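You operate a simulated robot arm through the tools that you are given. There is no shell and no other tool.

Carry out the task below with a simulated robot arm. There is one attempt and no reset: what you move stays moved.

## Task
Salt and stir the salsa, set the pink bowl on the red place mat and pour some in.
Fine: about one measuring spoon from the salt dish; stir with the blue spoon; pour about 60 ml; spoons and salsa dish back.

The check looks at the end state, three seconds after you hand in, the way a careful person would. Anything else that was tipped, shoved, dropped, spilled or broken makes it a failure.

## Robot
A 6-joint arm with a two-finger parallel gripper, fixed in place. Base frame: the origin is on the floor under the middle of its stand, x ahead of it, y to its left, z up; the work surface is at about z = 0.75. Units: m, rad, N and s.
It reaches about 1.066 m from its shoulder. Its first joint turns from -2.897 to 2.897 rad. Payload 3.91 kg.
The TCP is the grasp point between the finger pads, 0.03 m short of the fingertips. In the tool frame z runs along the fingers and y along their closing line. The gripper opens to 0.11 m. The fingers are 0.02 m wide and 0.01 m thick; the gripper's body (0.048 by 0.112 m) begins 0.055 m behind the TCP.
Orientation is that of the tool frame in the base frame, as a unit quaternion [x, y, z, w]. With the fingers straight down and closing along the base's y, the tool's x points along the base's -x, its y along +y and its z along -z.

## Interface
- The arm moves only by the tool jog_arm. Its argument "commands" is a list of rows, each a list of 6 numbers: the shift along the base's x, y, z in m, then the turn, a rotation vector about the base's x, y, z in rad. In form: [[tx, ty, tz, wx, wy, wz], ...]. A call has 1 to 20 rows; each row shifts and turns the commanded pose from where the row before left it. "hand" is the closure in counts, from 0 (fully open) to 255 (shut), set as the call begins (left out, the last holds). Each row takes 0.2 s and may step no farther than 0.05 m and 0.15 rad from the row before; otherwise, or with a gripper value out of range, the whole call is refused. A pose out of reach is approached as far as the arm can. The call stops where the force on the tool passes 40 N (or 10 N more than at its start, if that is more) or the arm is blocked; 0.2 s more then pass. The fingers move at their own pace (about 0.153 m/s each) and stop on an object; they squeeze with about 21 N. The grip force told is the motor's: it shows also when the fingers shut on nothing. Time passes only in rows, and 0.2 s behind the last, so rows that do not move let the fingers close. The reply holds the time, the measured pose of the TCP, the force on the tool along the base axes, the opening and the grip force, in the units named above and with some noise, with the torque about the TCP (base axes, N m) and any sound that the robot's microphone picked up, and new pictures: "pictures" is both (left out), scene, wrist or none.
- Cameras (640 x 400 px; columns grow to the right, rows downward): "scene" is fixed at [0.2204, -0.6492, 1.5116]; the picture's right is [-0.49, -0.87, 0.00], its down [-0.86, 0.49, -0.16] and it looks along [0.14, -0.08, -0.99] (base axes); focal length 366 px, centre (320, 200). "wrist" rides on the gripper at [0.072, 0.017, -0.103] in the tool frame; the picture's right is [-0.23, 0.97, 0.00], its down [-0.76, -0.18, -0.62] and it looks along [-0.61, -0.14, 0.78] (tool axes); focal length 222 px, centre (320, 200). There is no depth. A picture from a camera that has moved, and an enlarged one, comes with that camera's place and axes in the base frame and with its lens.
- close_up(camera, box): a new picture of the part [left, top, right, bottom] of that camera's present view, enlarged. The clock stands still meanwhile.
- job_done(): hands the job in; it is judged then, once.

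Nothing tells you positions but the pictures and the camera data. Unless the task says otherwise, let go and move clear before handing in.

The tools are called after "Call:" as name(argument=value, ...) on one line, values as JSON. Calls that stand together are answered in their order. jog_arm: Moves the arm, as the interface text tells. Its arguments: {"type":"object","properties":{"commands":{"type":"array","items":{"type":"array","items":{"type":"number"}}},"hand":{"type":"number"},"pictures":{"type":"string","enum":["both","scene","wrist","none"]}},"required":["commands"]} The other tools are called the same way: close_up (camera, box) takes an enlarged picture of a part of a camera's view; job_done () hands the job in.

At the start:

```text
time: 0.0
tcp_pos: [0.1763, -0.6072, 1.1564]
orientation: [0.001, 1.0, 0.0, 0.0]
wrist_force: [-0.6, -0.8, -0.3]
wrist_torque: [-0.02, 0.01, 0.02]
gripper_width: 0.1101
gripper_force: 0.0
```

scene: 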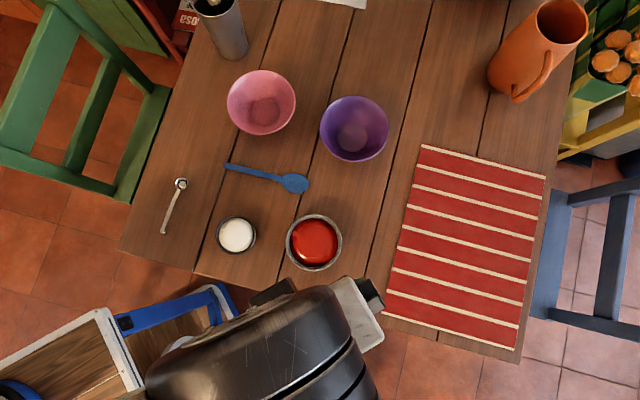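
wrist: 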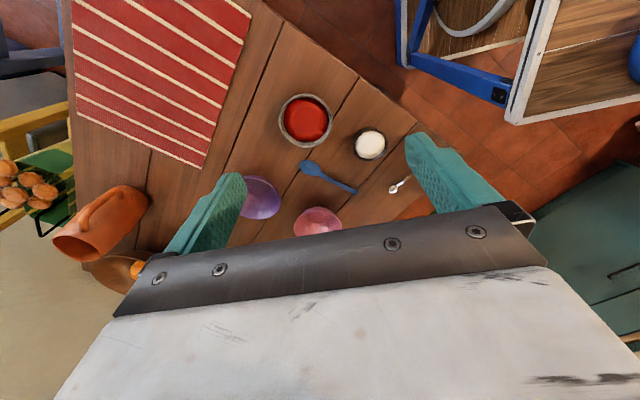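

I see the table with the measuring spoon, salt dish, salsa dish, blue spoon, pink bowl, purple bowl and the red mat. From the pictures I put the salsa dish near (0.26, -0.66), the salt dish near (0.35, -0.53) and the pink bowl near (0.56, -0.70). I'll take enlarged views before moving anything.

Call:
close_up(camera="scene", box=[140, 140, 360, 278])

Call:
close_up(camera="scene", box=[150, 165, 270, 240])

Call:
close_up(camera="scene", box=[200, 50, 400, 175])

Call:
close_up(camera="wrist", box=[240, 80, 440, 205])

```text
2.90 times, centred on (250, 209) of scene
camera zoom: at [0.2204, -0.6492, 1.5116], right [-0.49, -0.87, 0.0], down [-0.86, 0.49, -0.16], along [0.14, -0.08, -0.99], focal length 1062 px, centre (523, 174)
```

zoom: 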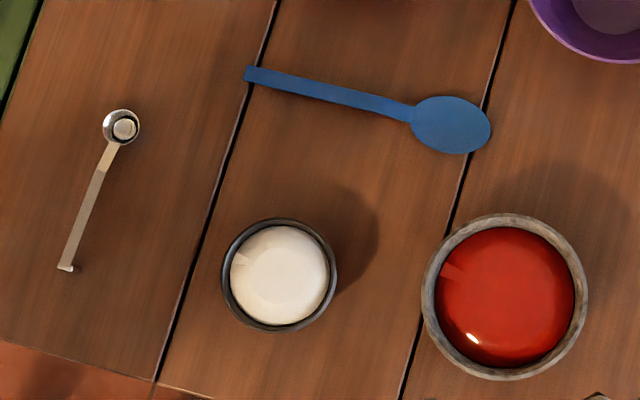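

```text
5.33 times, centred on (210, 202) of scene
camera zoom: at [0.2204, -0.6492, 1.5116], right [-0.49, -0.87, 0.0], down [-0.86, 0.49, -0.16], along [0.14, -0.08, -0.99], focal length 1955 px, centre (907, 187)
```

zoom: 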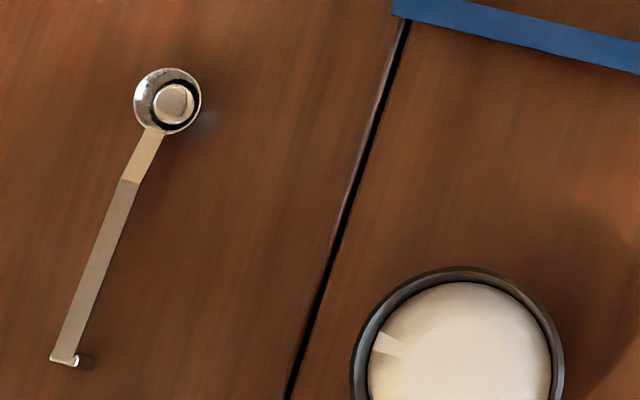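

```text
3.20 times, centred on (300, 112) of scene
camera zoom: at [0.2204, -0.6492, 1.5116], right [-0.49, -0.87, 0.0], down [-0.86, 0.49, -0.16], along [0.14, -0.08, -0.99], focal length 1173 px, centre (384, 480)
```

zoom: 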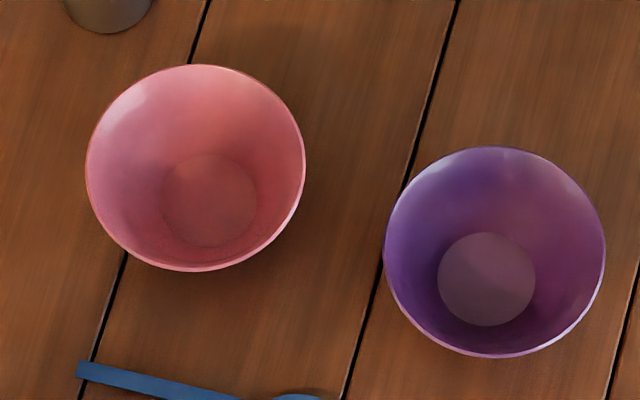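

```text
3.20 times, centred on (340, 142) of wrist
camera zoom: at [0.1025, -0.59, 1.2611], right [0.23, 0.97, 0.0], down [0.76, -0.18, 0.62], along [0.61, -0.14, -0.78], focal length 711 px, centre (256, 384)
```

zoom: 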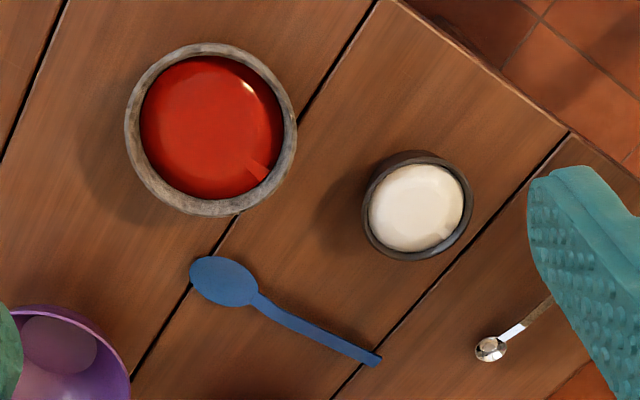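

The salsa dish looks about 0.11 m wide, and the measuring spoon seems to have a raised handle. I need heights and profiles, so I'll lower the wrist camera near the base side to look at the salsa dish and its neighbours at an angle.

Call:
jog_arm(commands=[[-0.025, -0.003, -0.035, 0, 0, 0], [-0.025, -0.003, -0.035, 0, 0, 0], [-0.025, -0.003, -0.035, 0, 0, 0], [-0.025, -0.003, -0.035, 0, 0, 0], [-0.025, -0.001, -0.036, 0, 0, 0]], hand=0, pictures="both")

```text
time: 1.2
tcp_pos: [0.0507, -0.6191, 0.9806]
orientation: [0.001, 1.0, -0.001, 0.0]
wrist_force: [-0.3, -0.3, -0.4]
wrist_torque: [0.0, 0.0, 0.01]
gripper_width: 0.1103
gripper_force: 0.0
camera wrist: at [-0.0228, -0.6028, 1.0852], right [0.23, 0.97, 0.0], down [0.76, -0.18, 0.62], along [0.61, -0.14, -0.78], focal length 222 px, centre (320, 200)
```

scene: 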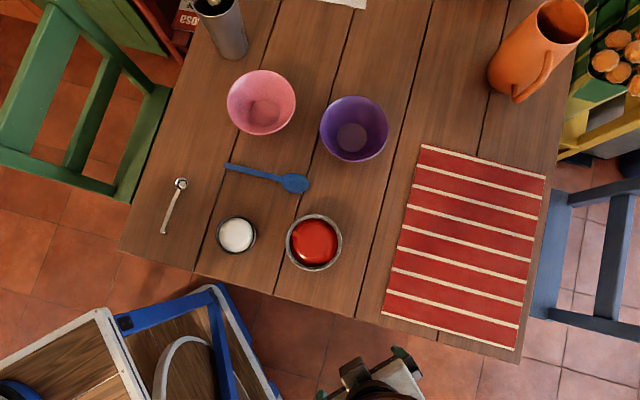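
wrist: 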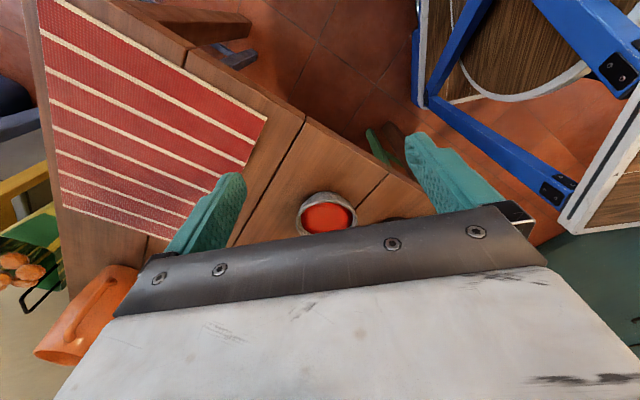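

The salsa dish sits near (0.255, -0.655). I'll tilt the gripper and lower it so the wrist camera sees the dish side-on from a safe distance.

Call:
jog_arm(commands=[[0.01, -0.003, -0.03, 0, -0.125, 0], [0.01, -0.004, -0.03, 0, -0.125, 0], [0.01, -0.004, -0.03, 0, -0.125, 0], [0.01, -0.004, -0.03, 0, -0.125, 0]], pictures="both")

```text
time: 2.2
tcp_pos: [0.0915, -0.6345, 0.8615]
orientation: [0.0, 0.969, 0.0, 0.248]
wrist_force: [0.3, 0.2, 0.2]
wrist_torque: [-0.04, 0.0, 0.01]
gripper_width: 0.11
gripper_force: 0.0
camera wrist: at [-0.0226, -0.6173, 0.9181], right [0.2, 0.97, 0.11], down [0.37, -0.18, 0.91], along [0.91, -0.14, -0.39], focal length 222 px, centre (320, 200)
```

scene: 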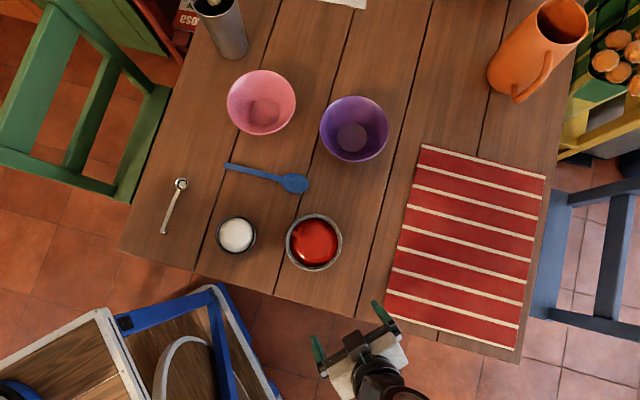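
wrist: 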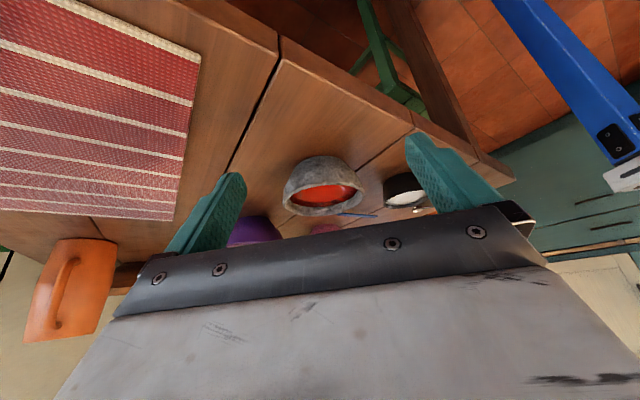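

The picture is upside down, and the salsa dish looks wider at the rim than at its base. I'll enlarge it to measure.

Call:
close_up(camera="wrist", box=[260, 140, 420, 240])

Call:
close_up(camera="wrist", box=[210, 180, 290, 250])

Call:
close_up(camera="scene", box=[280, 280, 440, 380])

```text
4.00 times, centred on (340, 190) of wrist
camera zoom: at [-0.0226, -0.6173, 0.9181], right [0.2, 0.97, 0.11], down [0.37, -0.18, 0.91], along [0.91, -0.14, -0.39], focal length 888 px, centre (240, 240)
```

zoom: 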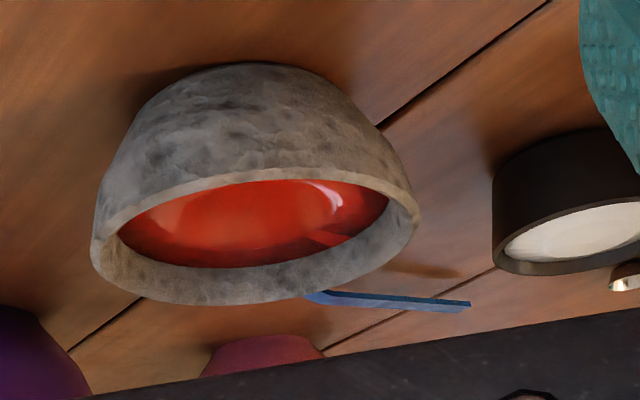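

```text
5.71 times, centred on (250, 215) of wrist
camera zoom: at [-0.0226, -0.6173, 0.9181], right [0.2, 0.97, 0.11], down [0.37, -0.18, 0.91], along [0.91, -0.14, -0.39], focal length 1269 px, centre (720, 114)
```

zoom: 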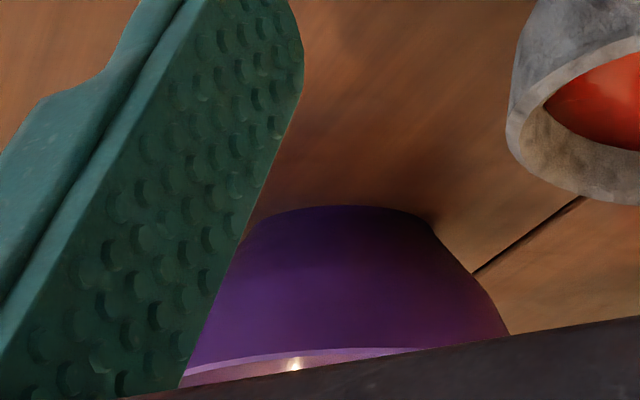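

```text
4.00 times, centred on (360, 330) of scene
camera zoom: at [0.2204, -0.6492, 1.5116], right [-0.49, -0.87, 0.0], down [-0.86, 0.49, -0.16], along [0.14, -0.08, -0.99], focal length 1466 px, centre (160, -320)
```

zoom: 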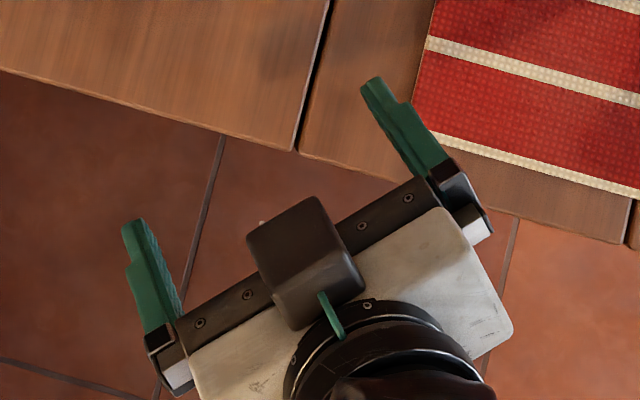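

The salsa dish is about 0.11 m across at the rim, 0.05 m tall and tapered, so I plan to grip it from the side below the rim later. Next I'll untilt, turn the gripper across the measuring spoon's handle and look at it from near.

Call:
jog_arm(commands=[[-0.008, 0.004, 0.03, 0, 0.125, 0], [-0.008, 0.004, 0.03, 0, 0.125, 0], [-0.008, 0.004, 0.03, 0, 0.125, 0], [-0.008, 0.004, 0.03, 0, 0.125, 0], [0.036, 0.0254, 0.0, 0, 0, -0.08325], [0.036, 0.0254, 0.0, 0, 0, -0.08325], [0.036, 0.0254, 0.0, 0, 0, -0.08325], [0.036, 0.0254, 0.0, 0, 0, -0.08325], [0.036, 0.0254, 0.0, 0, 0, -0.08325], [0.036, 0.0254, 0.0, 0, 0, -0.08325], [0.036, 0.0254, 0.0, 0, 0, -0.08325], [0.036, 0.0254, 0.0, 0, 0, -0.08325], [0.036, 0.0254, 0.0, 0, 0, -0.08325], [0.036, 0.0254, 0.0, 0, 0, -0.08325], [0, 0, -0.03, 0, 0, 0], [0, 0, -0.03, 0, 0, 0], [0, 0, -0.03, 0, 0, 0], [0, 0, -0.03, 0, 0, 0]], pictures="both")

```text
time: 6.0
tcp_pos: [0.4185, -0.3651, 0.8599]
orientation: [0.404, 0.915, 0.0, 0.0]
wrist_force: [-0.5, 0.6, 0.1]
wrist_torque: [-0.03, -0.02, 0.05]
gripper_width: 0.1099
gripper_force: 0.1
camera wrist: at [0.3818, -0.2997, 0.9653], right [0.87, 0.49, 0.0], down [0.38, -0.68, 0.62], along [0.3, -0.54, -0.78], focal length 222 px, centre (320, 200)
```

scene: 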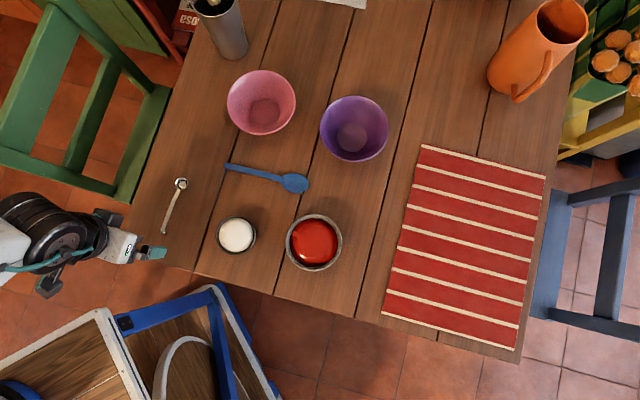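
wrist: 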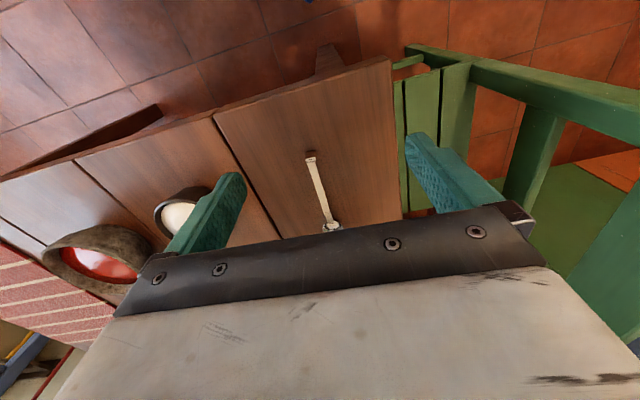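

The spoon's handle is nearly in line with the tool and centred between the fingers. I'll zoom in on it.

Call:
close_up(camera="wrist", box=[270, 140, 382, 240])

Call:
close_up(camera="scene", box=[90, 160, 250, 280])

```text
4.00 times, centred on (326, 190) of wrist
camera zoom: at [0.3818, -0.2997, 0.9653], right [0.87, 0.49, 0.0], down [0.38, -0.68, 0.62], along [0.3, -0.54, -0.78], focal length 888 px, centre (296, 240)
```

zoom: 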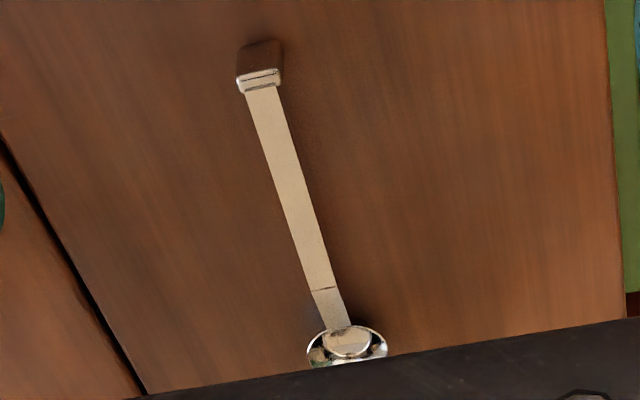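

```text
3.33 times, centred on (170, 220) of scene
camera zoom: at [0.2204, -0.6492, 1.5116], right [-0.49, -0.87, 0.0], down [-0.86, 0.49, -0.16], along [0.14, -0.08, -0.99], focal length 1222 px, centre (820, 133)
```

zoom: 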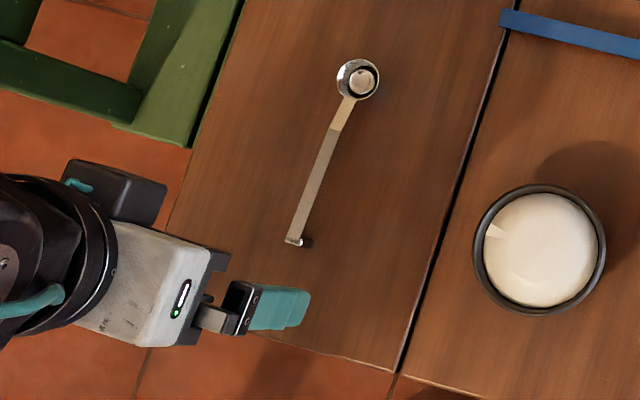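

The measuring spoon runs from its bowl near (0.498, -0.473) to its end near (0.427, -0.397), with the handle raised to about z = 0.769. I'll move over the handle, go down and check the alignment before closing.

Call:
jog_arm(commands=[[0.0133, -0.0256, 0, 0, 0, 0], [0.0133, -0.0256, 0, 0, 0, 0], [0, 0, -0.025, 0, 0, 0], [0, 0, -0.025, 0, 0, 0], [0, 0, -0.02, 0, 0, 0], [0, 0, 0, 0, 0, 0]], pictures="both")

Call:
close_up(camera="wrist", box=[230, 110, 410, 222])

```text
time: 7.4
tcp_pos: [0.4455, -0.415, 0.7907]
orientation: [0.404, 0.915, 0.0, 0.0]
wrist_force: [-0.1, 0.3, 0.7]
wrist_torque: [-0.02, -0.01, 0.0]
gripper_width: 0.11
gripper_force: 0.1
camera wrist: at [0.4085, -0.3508, 0.8947], right [0.87, 0.49, 0.0], down [0.38, -0.68, 0.62], along [0.3, -0.54, -0.78], focal length 222 px, centre (320, 200)
```

scene: 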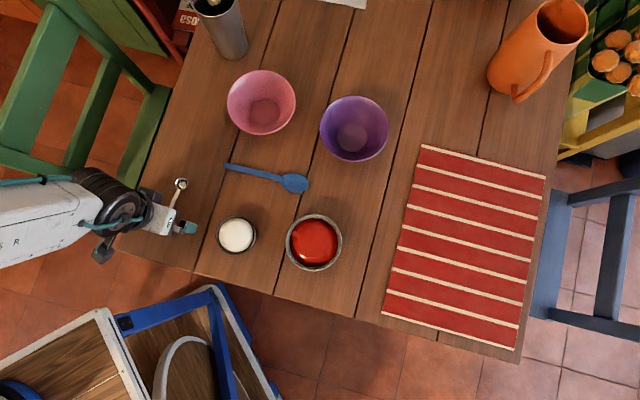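
wrist: 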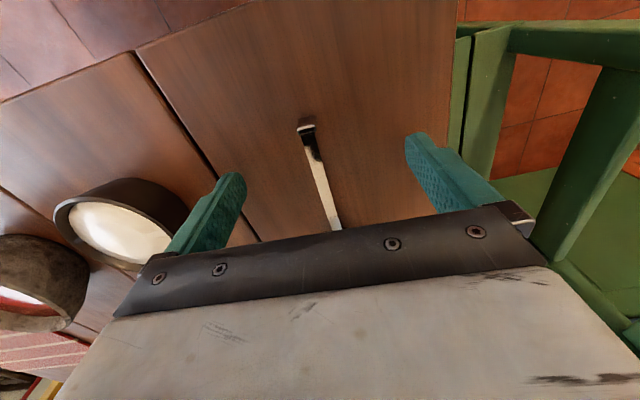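

```text
3.56 times, centred on (320, 166) of wrist
camera zoom: at [0.4085, -0.3508, 0.8947], right [0.87, 0.49, 0.0], down [0.38, -0.68, 0.62], along [0.3, -0.54, -0.78], focal length 790 px, centre (320, 321)
```

zoom: 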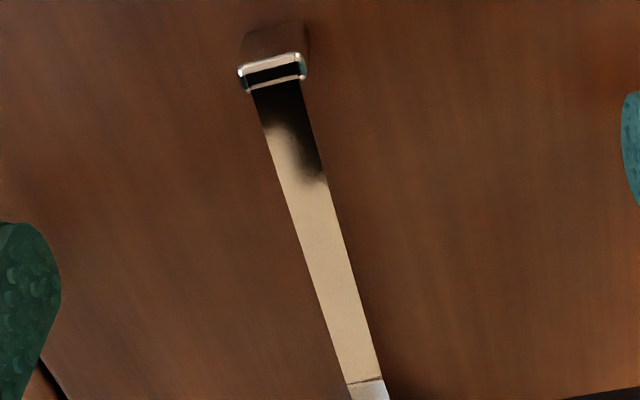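

The handle lies on the gripper's centre line to within a millimetre. I'll go down a few millimetres and close on it.

Call:
jog_arm(commands=[[0, 0, -0.006, 0, 0, 0], [0, 0, 0, 0, 0, 0]], pictures="none")

Call:
jog_arm(commands=[[0, 0, 0, 0, 0, 0], [0, 0, 0, 0, 0, 0], [0, 0, 0, 0, 0, 0], [0, 0, 0, 0, 0, 0]], hand=255, pictures="both")

```text
time: 8.0
tcp_pos: [0.4461, -0.4159, 0.7839]
orientation: [0.405, 0.914, -0.001, 0.0]
wrist_force: [0.9, -0.8, 0.5]
wrist_torque: [0.04, -0.02, -0.02]
gripper_width: 0.1101
gripper_force: 0.1
```

```text
time: 9.0
tcp_pos: [0.4454, -0.4162, 0.7853]
orientation: [0.404, 0.915, 0.0, 0.001]
wrist_force: [0.4, 0.2, 0.5]
wrist_torque: [-0.06, -0.09, 0.03]
gripper_width: 0.0078
gripper_force: 20.9
camera wrist: at [0.4087, -0.351, 0.8888], right [0.87, 0.49, 0.0], down [0.38, -0.68, 0.62], along [0.3, -0.54, -0.78], focal length 222 px, centre (320, 200)
```

scene: 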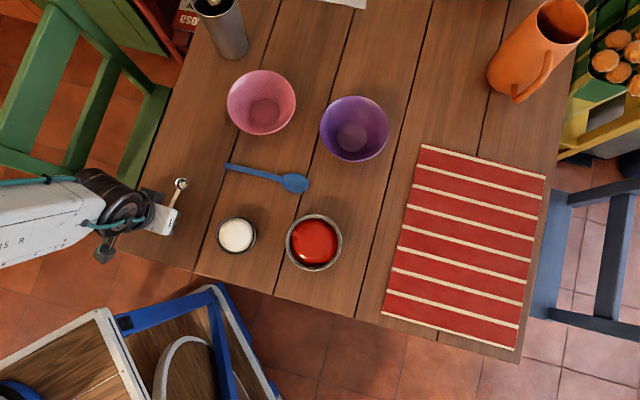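
wrist: 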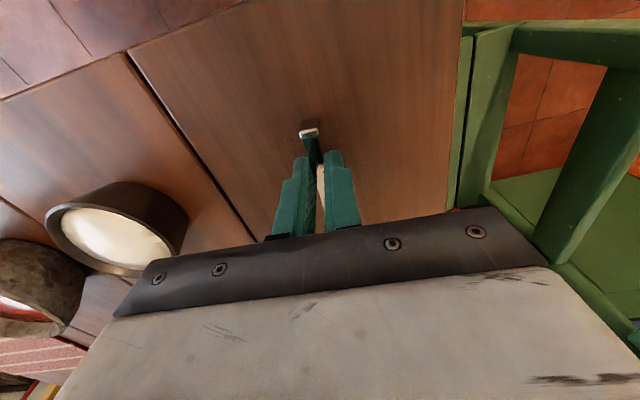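

I have the handle at 7.8 mm width and will return the spoon to this same pose later. I'll zoom in on the salt dish from here to get its height and fill, then lift straight up.

Call:
close_up(camera="wrist", box=[20, 160, 220, 285])

Call:
jog_arm(commands=[[0, 0, 0.02, 0, 0, 0], [0, 0, 0.04, 0, 0, 0], [0, 0, 0.04, 0, 0, 0], [0, 0, 0, 0, 0, 0]], pictures="both")

```text
3.20 times, centred on (120, 222) of wrist
camera zoom: at [0.4087, -0.351, 0.8888], right [0.87, 0.49, 0.0], down [0.38, -0.68, 0.62], along [0.3, -0.54, -0.78], focal length 711 px, centre (960, 128)
```

zoom: 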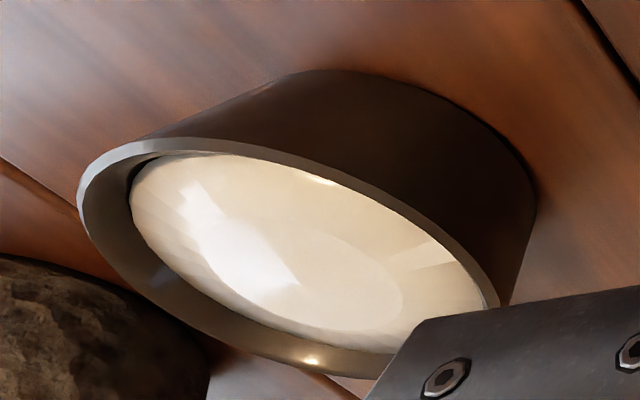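

```text
time: 10.0
tcp_pos: [0.4458, -0.4167, 0.8845]
orientation: [0.405, 0.915, 0.0, 0.0]
wrist_force: [0.2, -0.9, 0.8]
wrist_torque: [0.06, 0.06, 0.0]
gripper_width: 0.0081
gripper_force: 21.0
camera wrist: at [0.4091, -0.3515, 0.9895], right [0.87, 0.49, 0.0], down [0.38, -0.68, 0.62], along [0.3, -0.54, -0.78], focal length 222 px, centre (320, 200)
```

scene: 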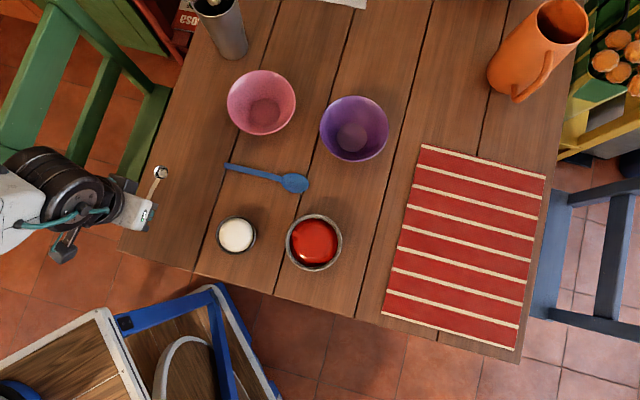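
wrist: 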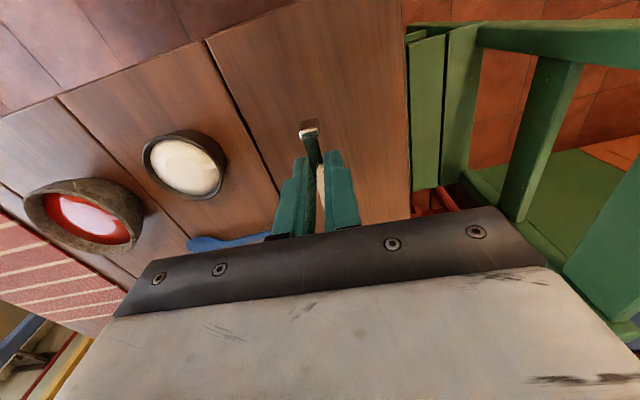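

The spoon came up cleanly. I'll take closer views of the salt dish from here to fix its centre and rim height.

Call:
close_up(camera="wrist", box=[125, 115, 245, 210])

Call:
close_up(camera="scene", box=[100, 150, 280, 265])

```text
4.21 times, centred on (185, 162) of wrist
camera zoom: at [0.4091, -0.3515, 0.9895], right [0.87, 0.49, 0.0], down [0.38, -0.68, 0.62], along [0.3, -0.54, -0.78], focal length 935 px, centre (888, 358)
```

zoom: 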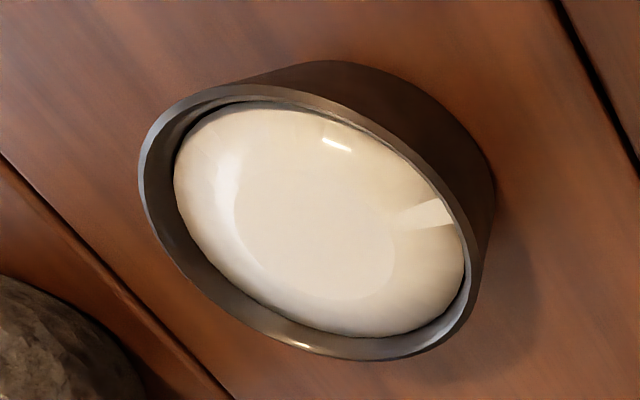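

```text
3.48 times, centred on (190, 208) of scene
camera zoom: at [0.2204, -0.6492, 1.5116], right [-0.49, -0.87, 0.0], down [-0.86, 0.49, -0.16], along [0.14, -0.08, -0.99], focal length 1275 px, centre (772, 174)
```

zoom: 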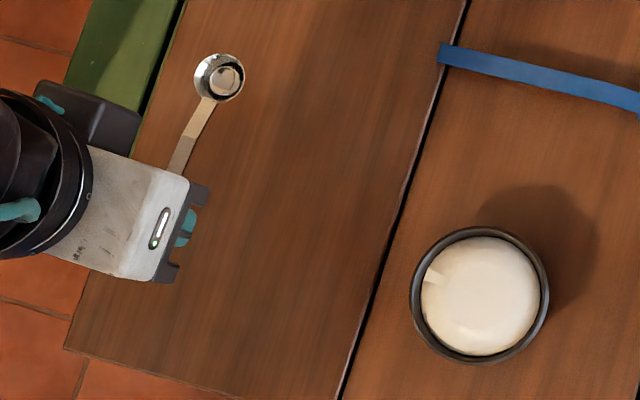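

I put the salt dish at about (0.343, -0.528) with its rim near z = 0.784 and salt just below it; the spoon bowl sits 0.078 m ahead of the grip. I'll carry the empty spoon level over the dish and check it visually.

Call:
jog_arm(commands=[[-0.03885, -0.0134, 0, 0, 0, 0], [-0.03885, -0.0134, 0, 0, 0, 0], [-0.03885, -0.0134, 0, 0, 0, 0], [-0.03885, -0.0134, 0, 0, 0, 0], [0, 0, 0, 0, 0, 0]], pictures="both")

Call:
close_up(camera="scene", box=[160, 190, 290, 275])

```text
time: 11.2
tcp_pos: [0.2905, -0.471, 0.884]
orientation: [0.404, 0.915, 0.0, 0.0]
wrist_force: [0.7, -0.3, 0.2]
wrist_torque: [0.02, 0.03, -0.01]
gripper_width: 0.0078
gripper_force: 21.2
camera wrist: at [0.2528, -0.4051, 0.9888], right [0.87, 0.49, 0.0], down [0.38, -0.68, 0.62], along [0.3, -0.54, -0.78], focal length 222 px, centre (320, 200)
```

scene: 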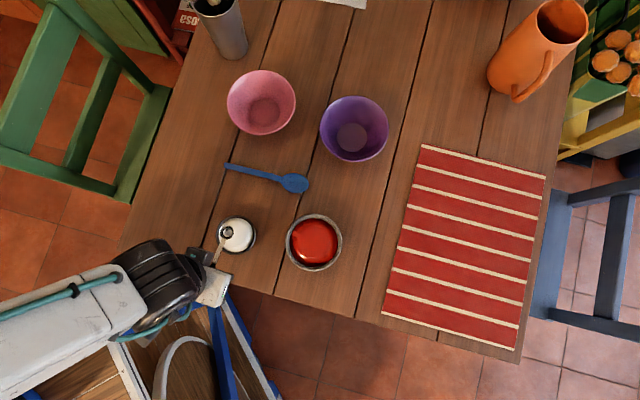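
wrist: 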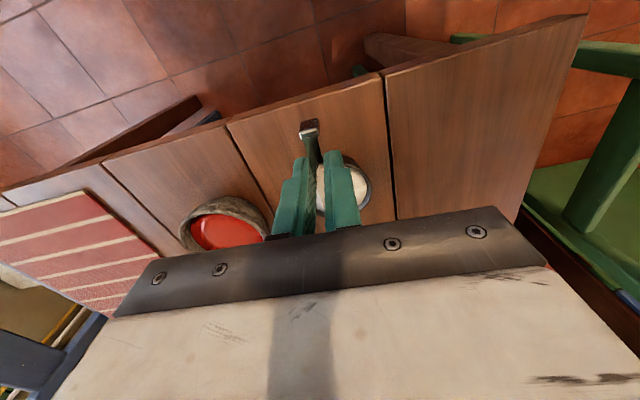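

```text
4.71 times, centred on (225, 232) of scene
camera zoom: at [0.2204, -0.6492, 1.5116], right [-0.49, -0.87, 0.0], down [-0.86, 0.49, -0.16], along [0.14, -0.08, -0.99], focal length 1725 px, centre (767, 47)
```

zoom: 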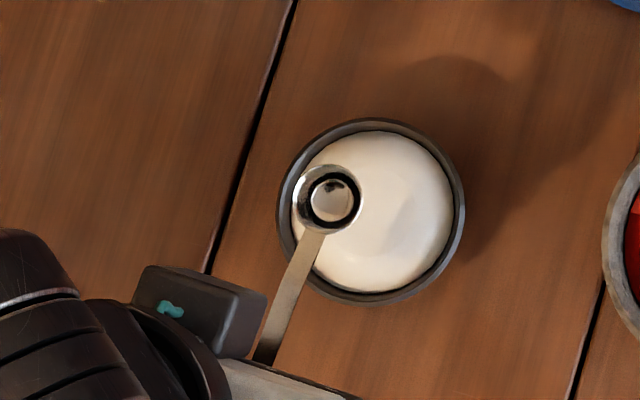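

The bowl is within about 2 mm of the dish centre. I'll pitch the spoon down 0.5 rad above the salt.

Call:
jog_arm(commands=[[0.0022, -0.0019, 0.001, 0.0924, 0.0843, 0], [0.0022, -0.0019, 0.001, 0.0924, 0.0843, 0], [0.0022, -0.0019, 0.001, 0.0924, 0.0843, 0], [0.0022, -0.0019, 0.0, 0.0924, 0.0843, 0], [0, 0, 0, 0, 0, 0]], pictures="both")

Call:
close_up(camera="scene", box=[160, 190, 290, 275])

```text
time: 12.4
tcp_pos: [0.2987, -0.4775, 0.8876]
orientation: [0.392, 0.886, 0.1, -0.227]
wrist_force: [0.3, 0.1, 0.8]
wrist_torque: [0.01, 0.0, -0.01]
gripper_width: 0.0079
gripper_force: 20.9
camera wrist: at [0.3011, -0.4557, 1.0142], right [0.85, 0.51, -0.11], down [0.52, -0.84, 0.18], along [0.0, -0.21, -0.98], focal length 222 px, centre (320, 200)
```

scene: 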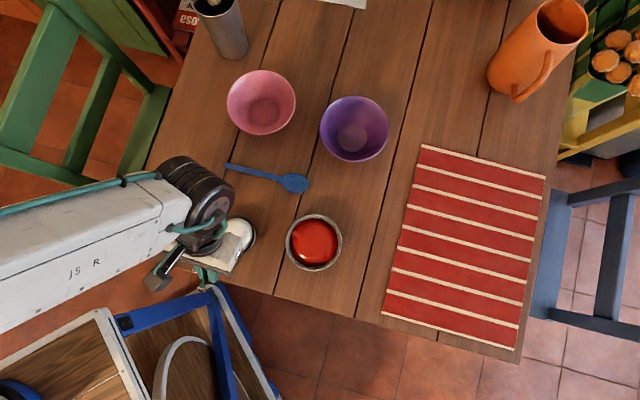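
wrist: 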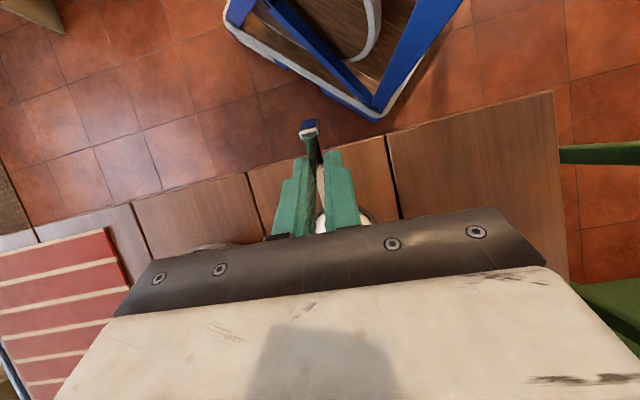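

```text
4.71 times, centred on (225, 232) of scene
camera zoom: at [0.2204, -0.6492, 1.5116], right [-0.49, -0.87, 0.0], down [-0.86, 0.49, -0.16], along [0.14, -0.08, -0.99], focal length 1725 px, centre (767, 47)
```

zoom: 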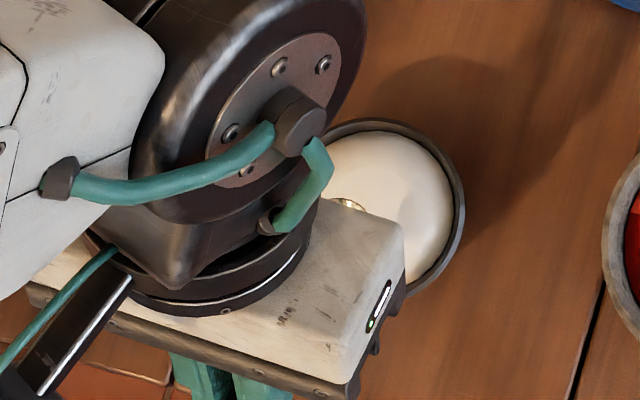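

The gripper hides the bowl from the scene camera, but the pose matches my plan. I'll dip the bowl into the salt and watch the force.

Call:
jog_arm(commands=[[0.0003, -0.0006, -0.015, 0, 0, 0], [0.0003, -0.0006, -0.015, 0, 0, 0], [0, 0, -0.012, 0, 0, 0], [0, 0, -0.008, 0, 0, 0], [0, 0, -0.008, 0, 0, 0]], pictures="wrist")

```text
time: 13.6
tcp_pos: [0.2992, -0.4804, 0.8294]
orientation: [0.392, 0.886, 0.099, -0.226]
wrist_force: [2.1, -2.7, 3.6]
wrist_torque: [-0.17, -0.16, 0.03]
gripper_width: 0.008
gripper_force: 20.6
camera wrist: at [0.3015, -0.4571, 0.9561], right [0.85, 0.51, -0.11], down [0.52, -0.83, 0.18], along [0.0, -0.21, -0.98], focal length 222 px, centre (320, 200)
```

wrist: 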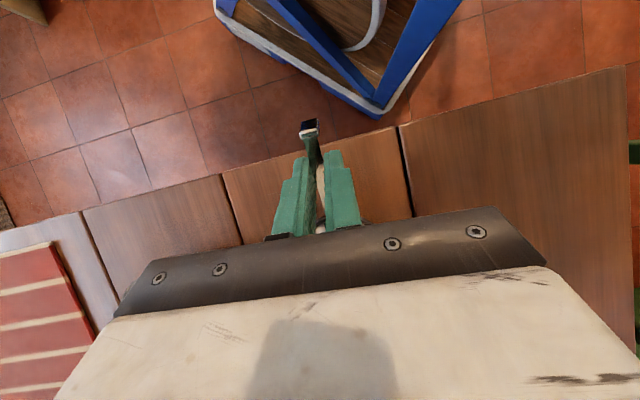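

There is a light force of about 5 N, which fits the handle resting on the near rim. I'll push the bowl forward through the salt, which also lifts the handle off the rim.

Call:
jog_arm(commands=[[0.0034, -0.0037, 0.002, 0, 0, 0], [0.0034, -0.0037, 0.0, 0, 0, 0], [0.0032, -0.0035, -0.002, 0, 0, 0], [0, 0, -0.002, 0, 0, 0], [0, 0, 0, 0, 0, 0]], pictures="scene")

```text
time: 14.8
tcp_pos: [0.3095, -0.49, 0.8285]
orientation: [0.392, 0.886, 0.1, -0.226]
wrist_force: [0.2, 0.8, 5.7]
wrist_torque: [-0.28, -0.22, 0.04]
gripper_width: 0.0079
gripper_force: 20.8
```

scene: 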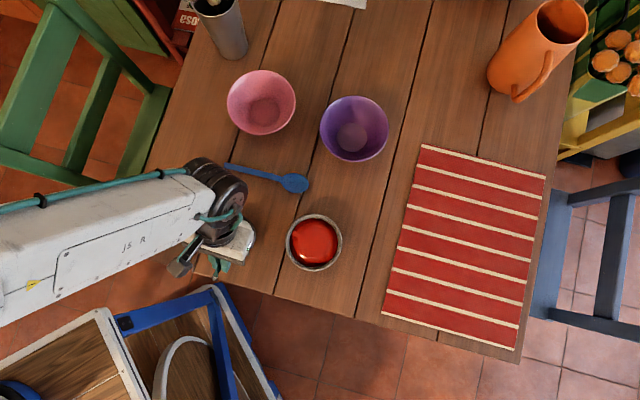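

The bowl is now in the salt with a light vertical reaction of about 6 N. I'll level the spoon while raising it so it keeps its load.

Call:
jog_arm(commands=[[-0.0034, 0.0038, -0.004, -0.0924, -0.0843, 0], [-0.0034, 0.0038, -0.004, -0.0924, -0.0843, 0], [-0.0036, 0.0039, 0.0015, -0.1105, -0.1007, 0], [-0.0018, 0.0019, 0.0045, -0.0739, -0.0674, 0], [0, 0, 0.01, 0, 0, 0], [0, 0, 0.015, 0, 0, 0], [0, 0, 0.02, 0, 0, 0], [0, 0, 0.02, 0, 0, 0], [0, 0, 0, 0, 0, 0]], pictures="both")

Call:
close_up(camera="scene", box=[160, 190, 290, 275])

```text
time: 16.8
tcp_pos: [0.2976, -0.4762, 0.8916]
orientation: [0.404, 0.915, 0.001, -0.001]
wrist_force: [-1.6, 0.9, -0.2]
wrist_torque: [0.01, -0.02, -0.02]
gripper_width: 0.0078
gripper_force: 21.1
camera wrist: at [0.2604, -0.4106, 0.9959], right [0.87, 0.49, 0.0], down [0.38, -0.68, 0.62], along [0.3, -0.54, -0.78], focal length 222 px, centre (320, 200)
```

scene: 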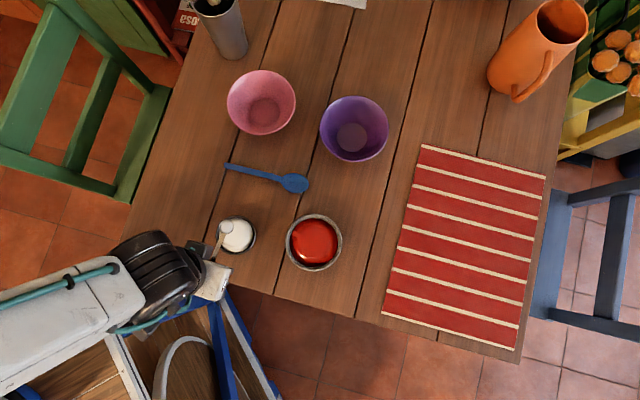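
wrist: 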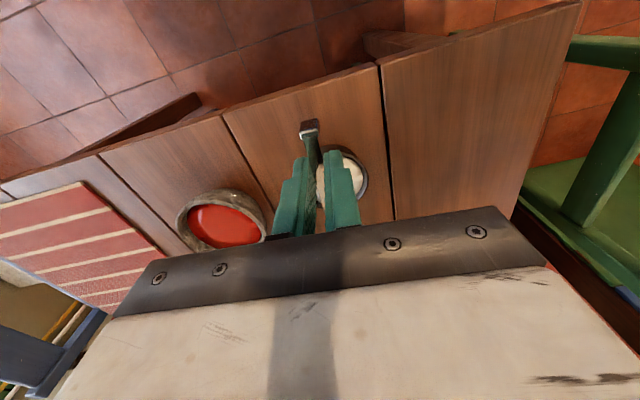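

```text
4.71 times, centred on (225, 232) of scene
camera zoom: at [0.2204, -0.6492, 1.5116], right [-0.49, -0.87, 0.0], down [-0.86, 0.49, -0.16], along [0.14, -0.08, -0.99], focal length 1725 px, centre (767, 47)
```

zoom: 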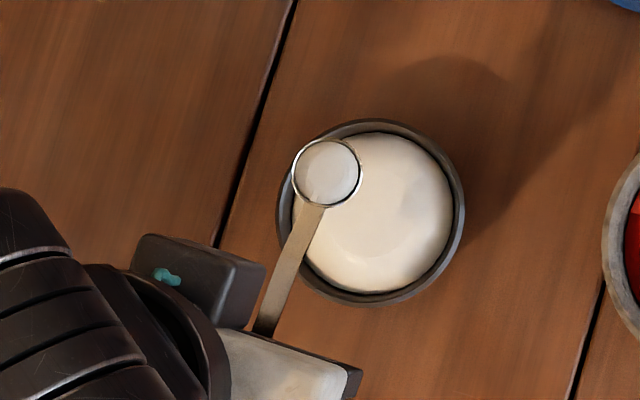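

The spoon has come up full and level, and the salt dish has not moved. I'll raise it, carry it level toward the salsa dish and turn it so the later tipping keeps the gripper on the robot's side.

Call:
jog_arm(commands=[[0, 0, 0.015, 0, 0, 0], [0, 0, 0.02, 0, 0, 0], [-0.0039, -0.014, 0, 0, 0, 0.05], [-0.0039, -0.014, 0, 0, 0, 0.1], [-0.0039, -0.014, 0, 0, 0, 0.12], [-0.0039, -0.014, 0, 0, 0, 0.12], [-0.0039, -0.014, 0, 0, 0, 0.12], [-0.0039, -0.014, 0, 0, 0, 0.12], [-0.0039, -0.014, 0, 0, 0, 0.12], [-0.0039, -0.014, 0, 0, 0, 0.12], [-0.0039, -0.014, 0, 0, 0, 0.12], [-0.0039, -0.014, 0, 0, 0, 0.12], [-0.0039, -0.014, 0, 0, 0, 0.08], [0, 0, 0, 0, 0, 0.04], [0, 0, 0, 0, 0, 0]], pictures="both")

Call:
close_up(camera="scene", box=[160, 150, 360, 275])

```text
time: 20.0
tcp_pos: [0.2542, -0.6306, 0.9253]
orientation: [-0.197, 0.98, 0.0, -0.001]
wrist_force: [0.4, 0.0, 0.1]
wrist_torque: [-0.01, -0.01, -0.04]
gripper_width: 0.0078
gripper_force: 20.4
camera wrist: at [0.1795, -0.6426, 1.0299], right [-0.17, 0.99, 0.0], down [0.77, 0.13, 0.62], along [0.61, 0.1, -0.78], focal length 222 px, centre (320, 200)
```

scene: 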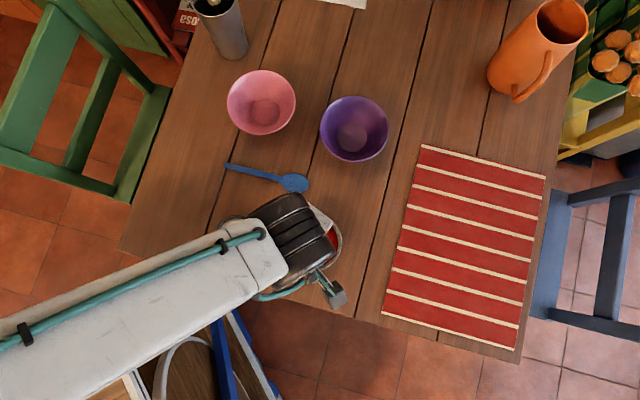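
wrist: 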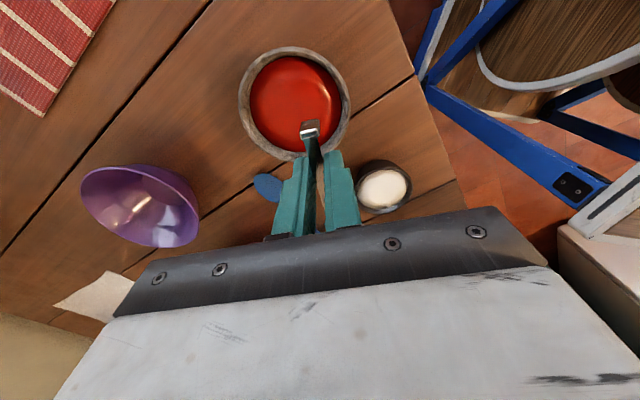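

```text
3.20 times, centred on (260, 212) of scene
camera zoom: at [0.2204, -0.6492, 1.5116], right [-0.49, -0.87, 0.0], down [-0.86, 0.49, -0.16], along [0.14, -0.08, -0.99], focal length 1173 px, centre (512, 160)
```

zoom: 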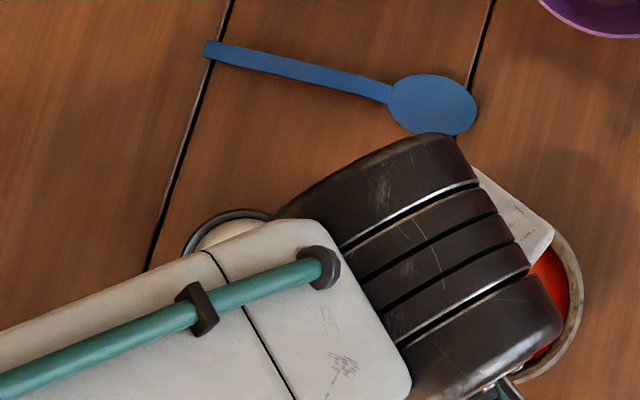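

The spoon is level and turning well, now pointing about 23° from the base's x. I'll keep turning while moving so the bowl ends over the middle of the salsa.

Call:
jog_arm(commands=[[-0.0022, -0.011, 0, 0, 0, 0.06], [-0.0022, -0.011, 0, 0, 0, 0.11], [-0.0022, -0.011, 0, 0, 0, 0.11], [-0.0022, -0.011, 0, 0, 0, 0.12], [-0.0022, -0.011, 0, 0, 0, 0.12], [-0.0022, -0.011, 0, 0, 0, 0.12], [-0.0022, -0.011, 0, 0, 0, 0.12], [-0.0022, -0.011, 0, 0, 0, 0.1], [-0.0022, -0.0115, 0, 0, 0, 0.05], [0, 0, 0, 0, 0, 0]], pictures="both")

Call:
close_up(camera="scene", box=[220, 170, 400, 282])

```text
time: 22.2
tcp_pos: [0.2346, -0.7293, 0.9243]
orientation: [-0.608, 0.794, 0.0, 0.0]
wrist_force: [-0.3, 0.4, -0.2]
wrist_torque: [-0.02, 0.0, -0.02]
gripper_width: 0.0078
gripper_force: 21.5
camera wrist: at [0.1982, -0.795, 1.0303], right [-0.88, 0.47, 0.0], down [0.37, 0.69, 0.62], along [0.29, 0.55, -0.78], focal length 222 px, centre (320, 200)
```

scene: 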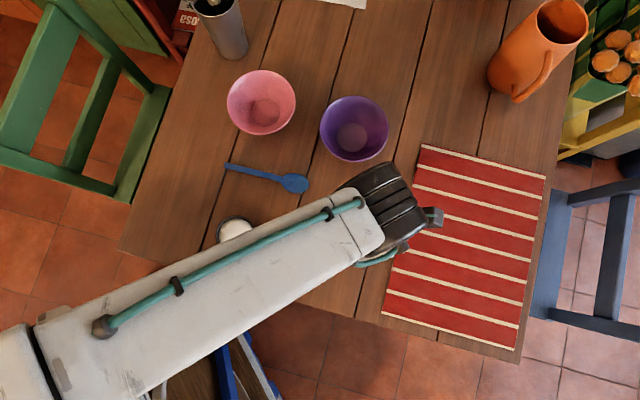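
wrist: 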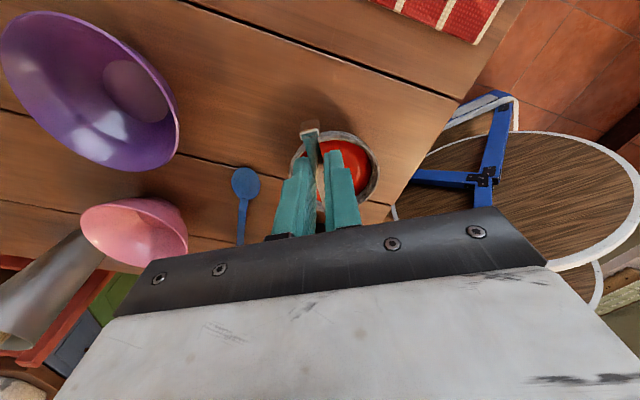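

```text
3.56 times, centred on (310, 226) of scene
camera zoom: at [0.2204, -0.6492, 1.5116], right [-0.49, -0.87, 0.0], down [-0.86, 0.49, -0.16], along [0.14, -0.08, -0.99], focal length 1303 px, centre (356, 108)
```

zoom: 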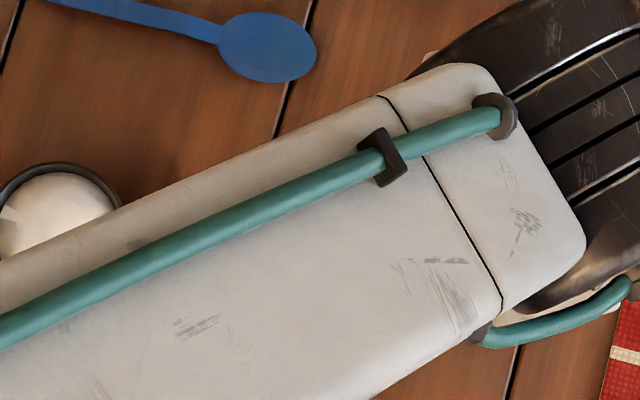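

The spoon bowl is now level over the middle of the salsa at (0.255, -0.654). I'll pitch it down in stages, keeping the bowl over the dish.

Call:
jog_arm(commands=[[0.0013, 0.0048, 0, -0.1207, 0.0326, 0], [0.0013, 0.0048, 0, -0.1207, 0.0326, 0], [0.0013, 0.0048, 0, -0.1207, 0.0326, 0], [0.0013, 0.0048, 0, -0.1207, 0.0326, 0], [0.0022, 0.0083, 0, -0.1207, 0.0326, 0], [0.0022, 0.0083, 0, -0.1207, 0.0326, 0], [0.0022, 0.0083, 0, -0.1207, 0.0326, 0], [0.0022, 0.0083, 0, -0.1207, 0.0326, 0]], pictures="both")

```text
time: 24.0
tcp_pos: [0.2389, -0.6829, 0.9244]
orientation: [-0.54, 0.714, -0.259, -0.362]
wrist_force: [-0.8, 1.0, 0.6]
wrist_torque: [0.01, 0.01, -0.03]
gripper_width: 0.0078
gripper_force: 20.4
out of reach, approached as far as the arm can: row 6, 7
camera wrist: at [0.2353, -0.6403, 1.0455], right [-0.9, 0.41, -0.16], down [0.44, 0.87, -0.24], along [0.04, -0.28, -0.96], focal length 222 px, centre (320, 200)
```

scene: 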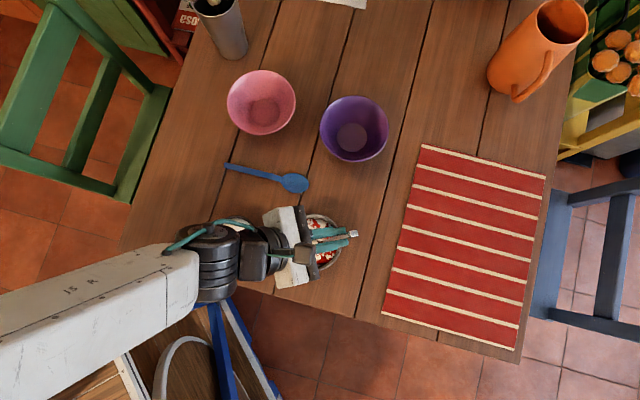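
wrist: 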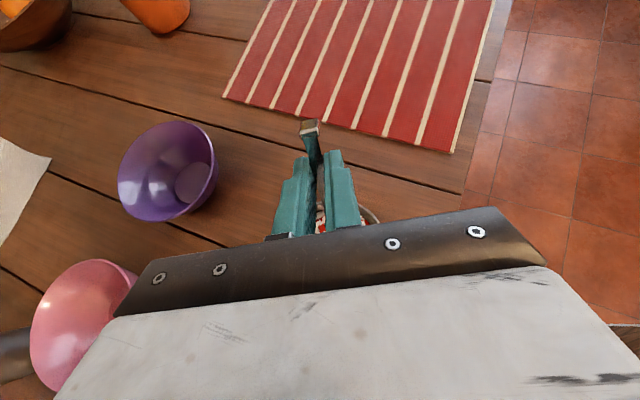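

The wrist changed posture and two rows were not fully reached, but the pitch is about 53° and white salt is visible on the salsa. I'll zoom in.

Call:
close_up(camera="scene", box=[255, 190, 385, 285])

Call:
jog_arm(commands=[[0, 0, 0, 0, 0, 0]], pictures="none")

```text
4.21 times, centred on (320, 238) of scene
camera zoom: at [0.2204, -0.6492, 1.5116], right [-0.49, -0.87, 0.0], down [-0.86, 0.49, -0.16], along [0.14, -0.08, -0.99], focal length 1543 px, centre (320, 42)
```

zoom: 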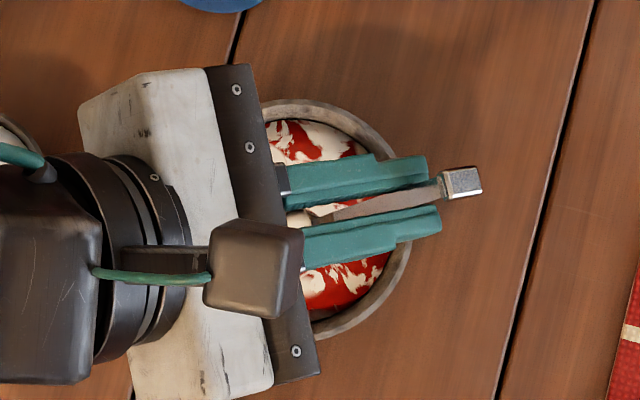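

```text
time: 24.4
tcp_pos: [0.2395, -0.6824, 0.924]
orientation: [-0.54, 0.714, -0.259, -0.362]
wrist_force: [-0.2, 0.3, -0.7]
wrist_torque: [0.05, -0.01, 0.01]
gripper_width: 0.0079
gripper_force: 21.0
```

Salt has landed on the salsa inside the dish. I'll pitch further so the spoon empties completely, still over the dish.

Call:
jog_arm(commands=[[0.0035, 0.0089, 0, -0.112, 0.0302, 0], [0.0035, 0.0089, 0, -0.112, 0.0302, 0], [0.0035, 0.0089, 0, -0.112, 0.0302, 0], [0.003, 0.0089, 0, -0.112, 0.0302, 0], [0.003, 0.0089, 0, -0.112, 0.0302, 0], [0, 0, 0, 0, 0, 0]], pictures="both")

Call:
close_up(camera="scene", box=[245, 180, 385, 285])

```text
time: 25.8
tcp_pos: [0.256, -0.6386, 0.9244]
orientation: [-0.437, 0.585, -0.406, -0.55]
wrist_force: [-0.1, 0.2, -1.1]
wrist_torque: [-0.02, 0.02, -0.03]
gripper_width: 0.0078
gripper_force: 21.2
camera wrist: at [0.2676, -0.5387, 1.0042], right [-0.93, 0.3, -0.22], down [0.36, 0.59, -0.72], along [-0.08, -0.75, -0.66], focal length 222 px, centre (320, 200)
```

scene: 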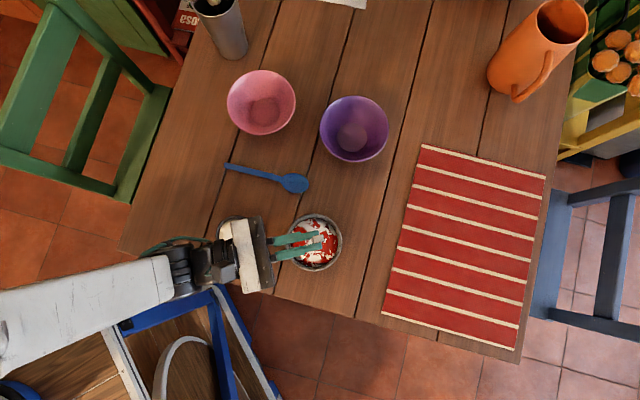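
wrist: 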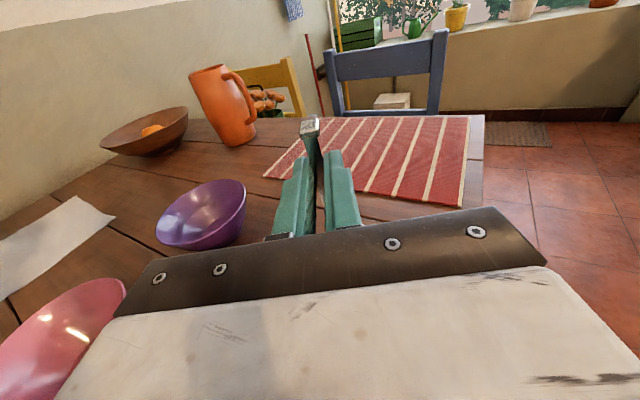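

```text
3.81 times, centred on (315, 232) of scene
camera zoom: at [0.2204, -0.6492, 1.5116], right [-0.49, -0.87, 0.0], down [-0.86, 0.49, -0.16], along [0.14, -0.08, -0.99], focal length 1396 px, centre (339, 76)
```

zoom: 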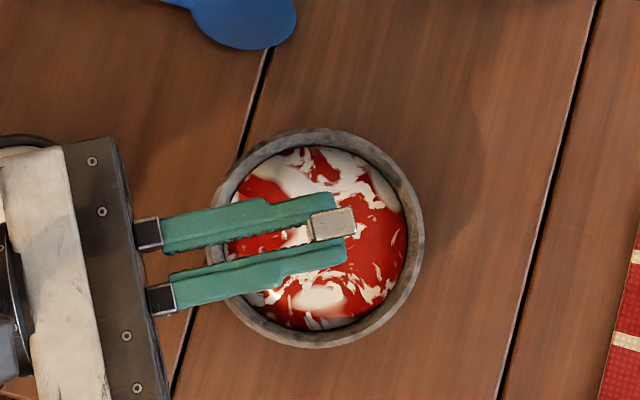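

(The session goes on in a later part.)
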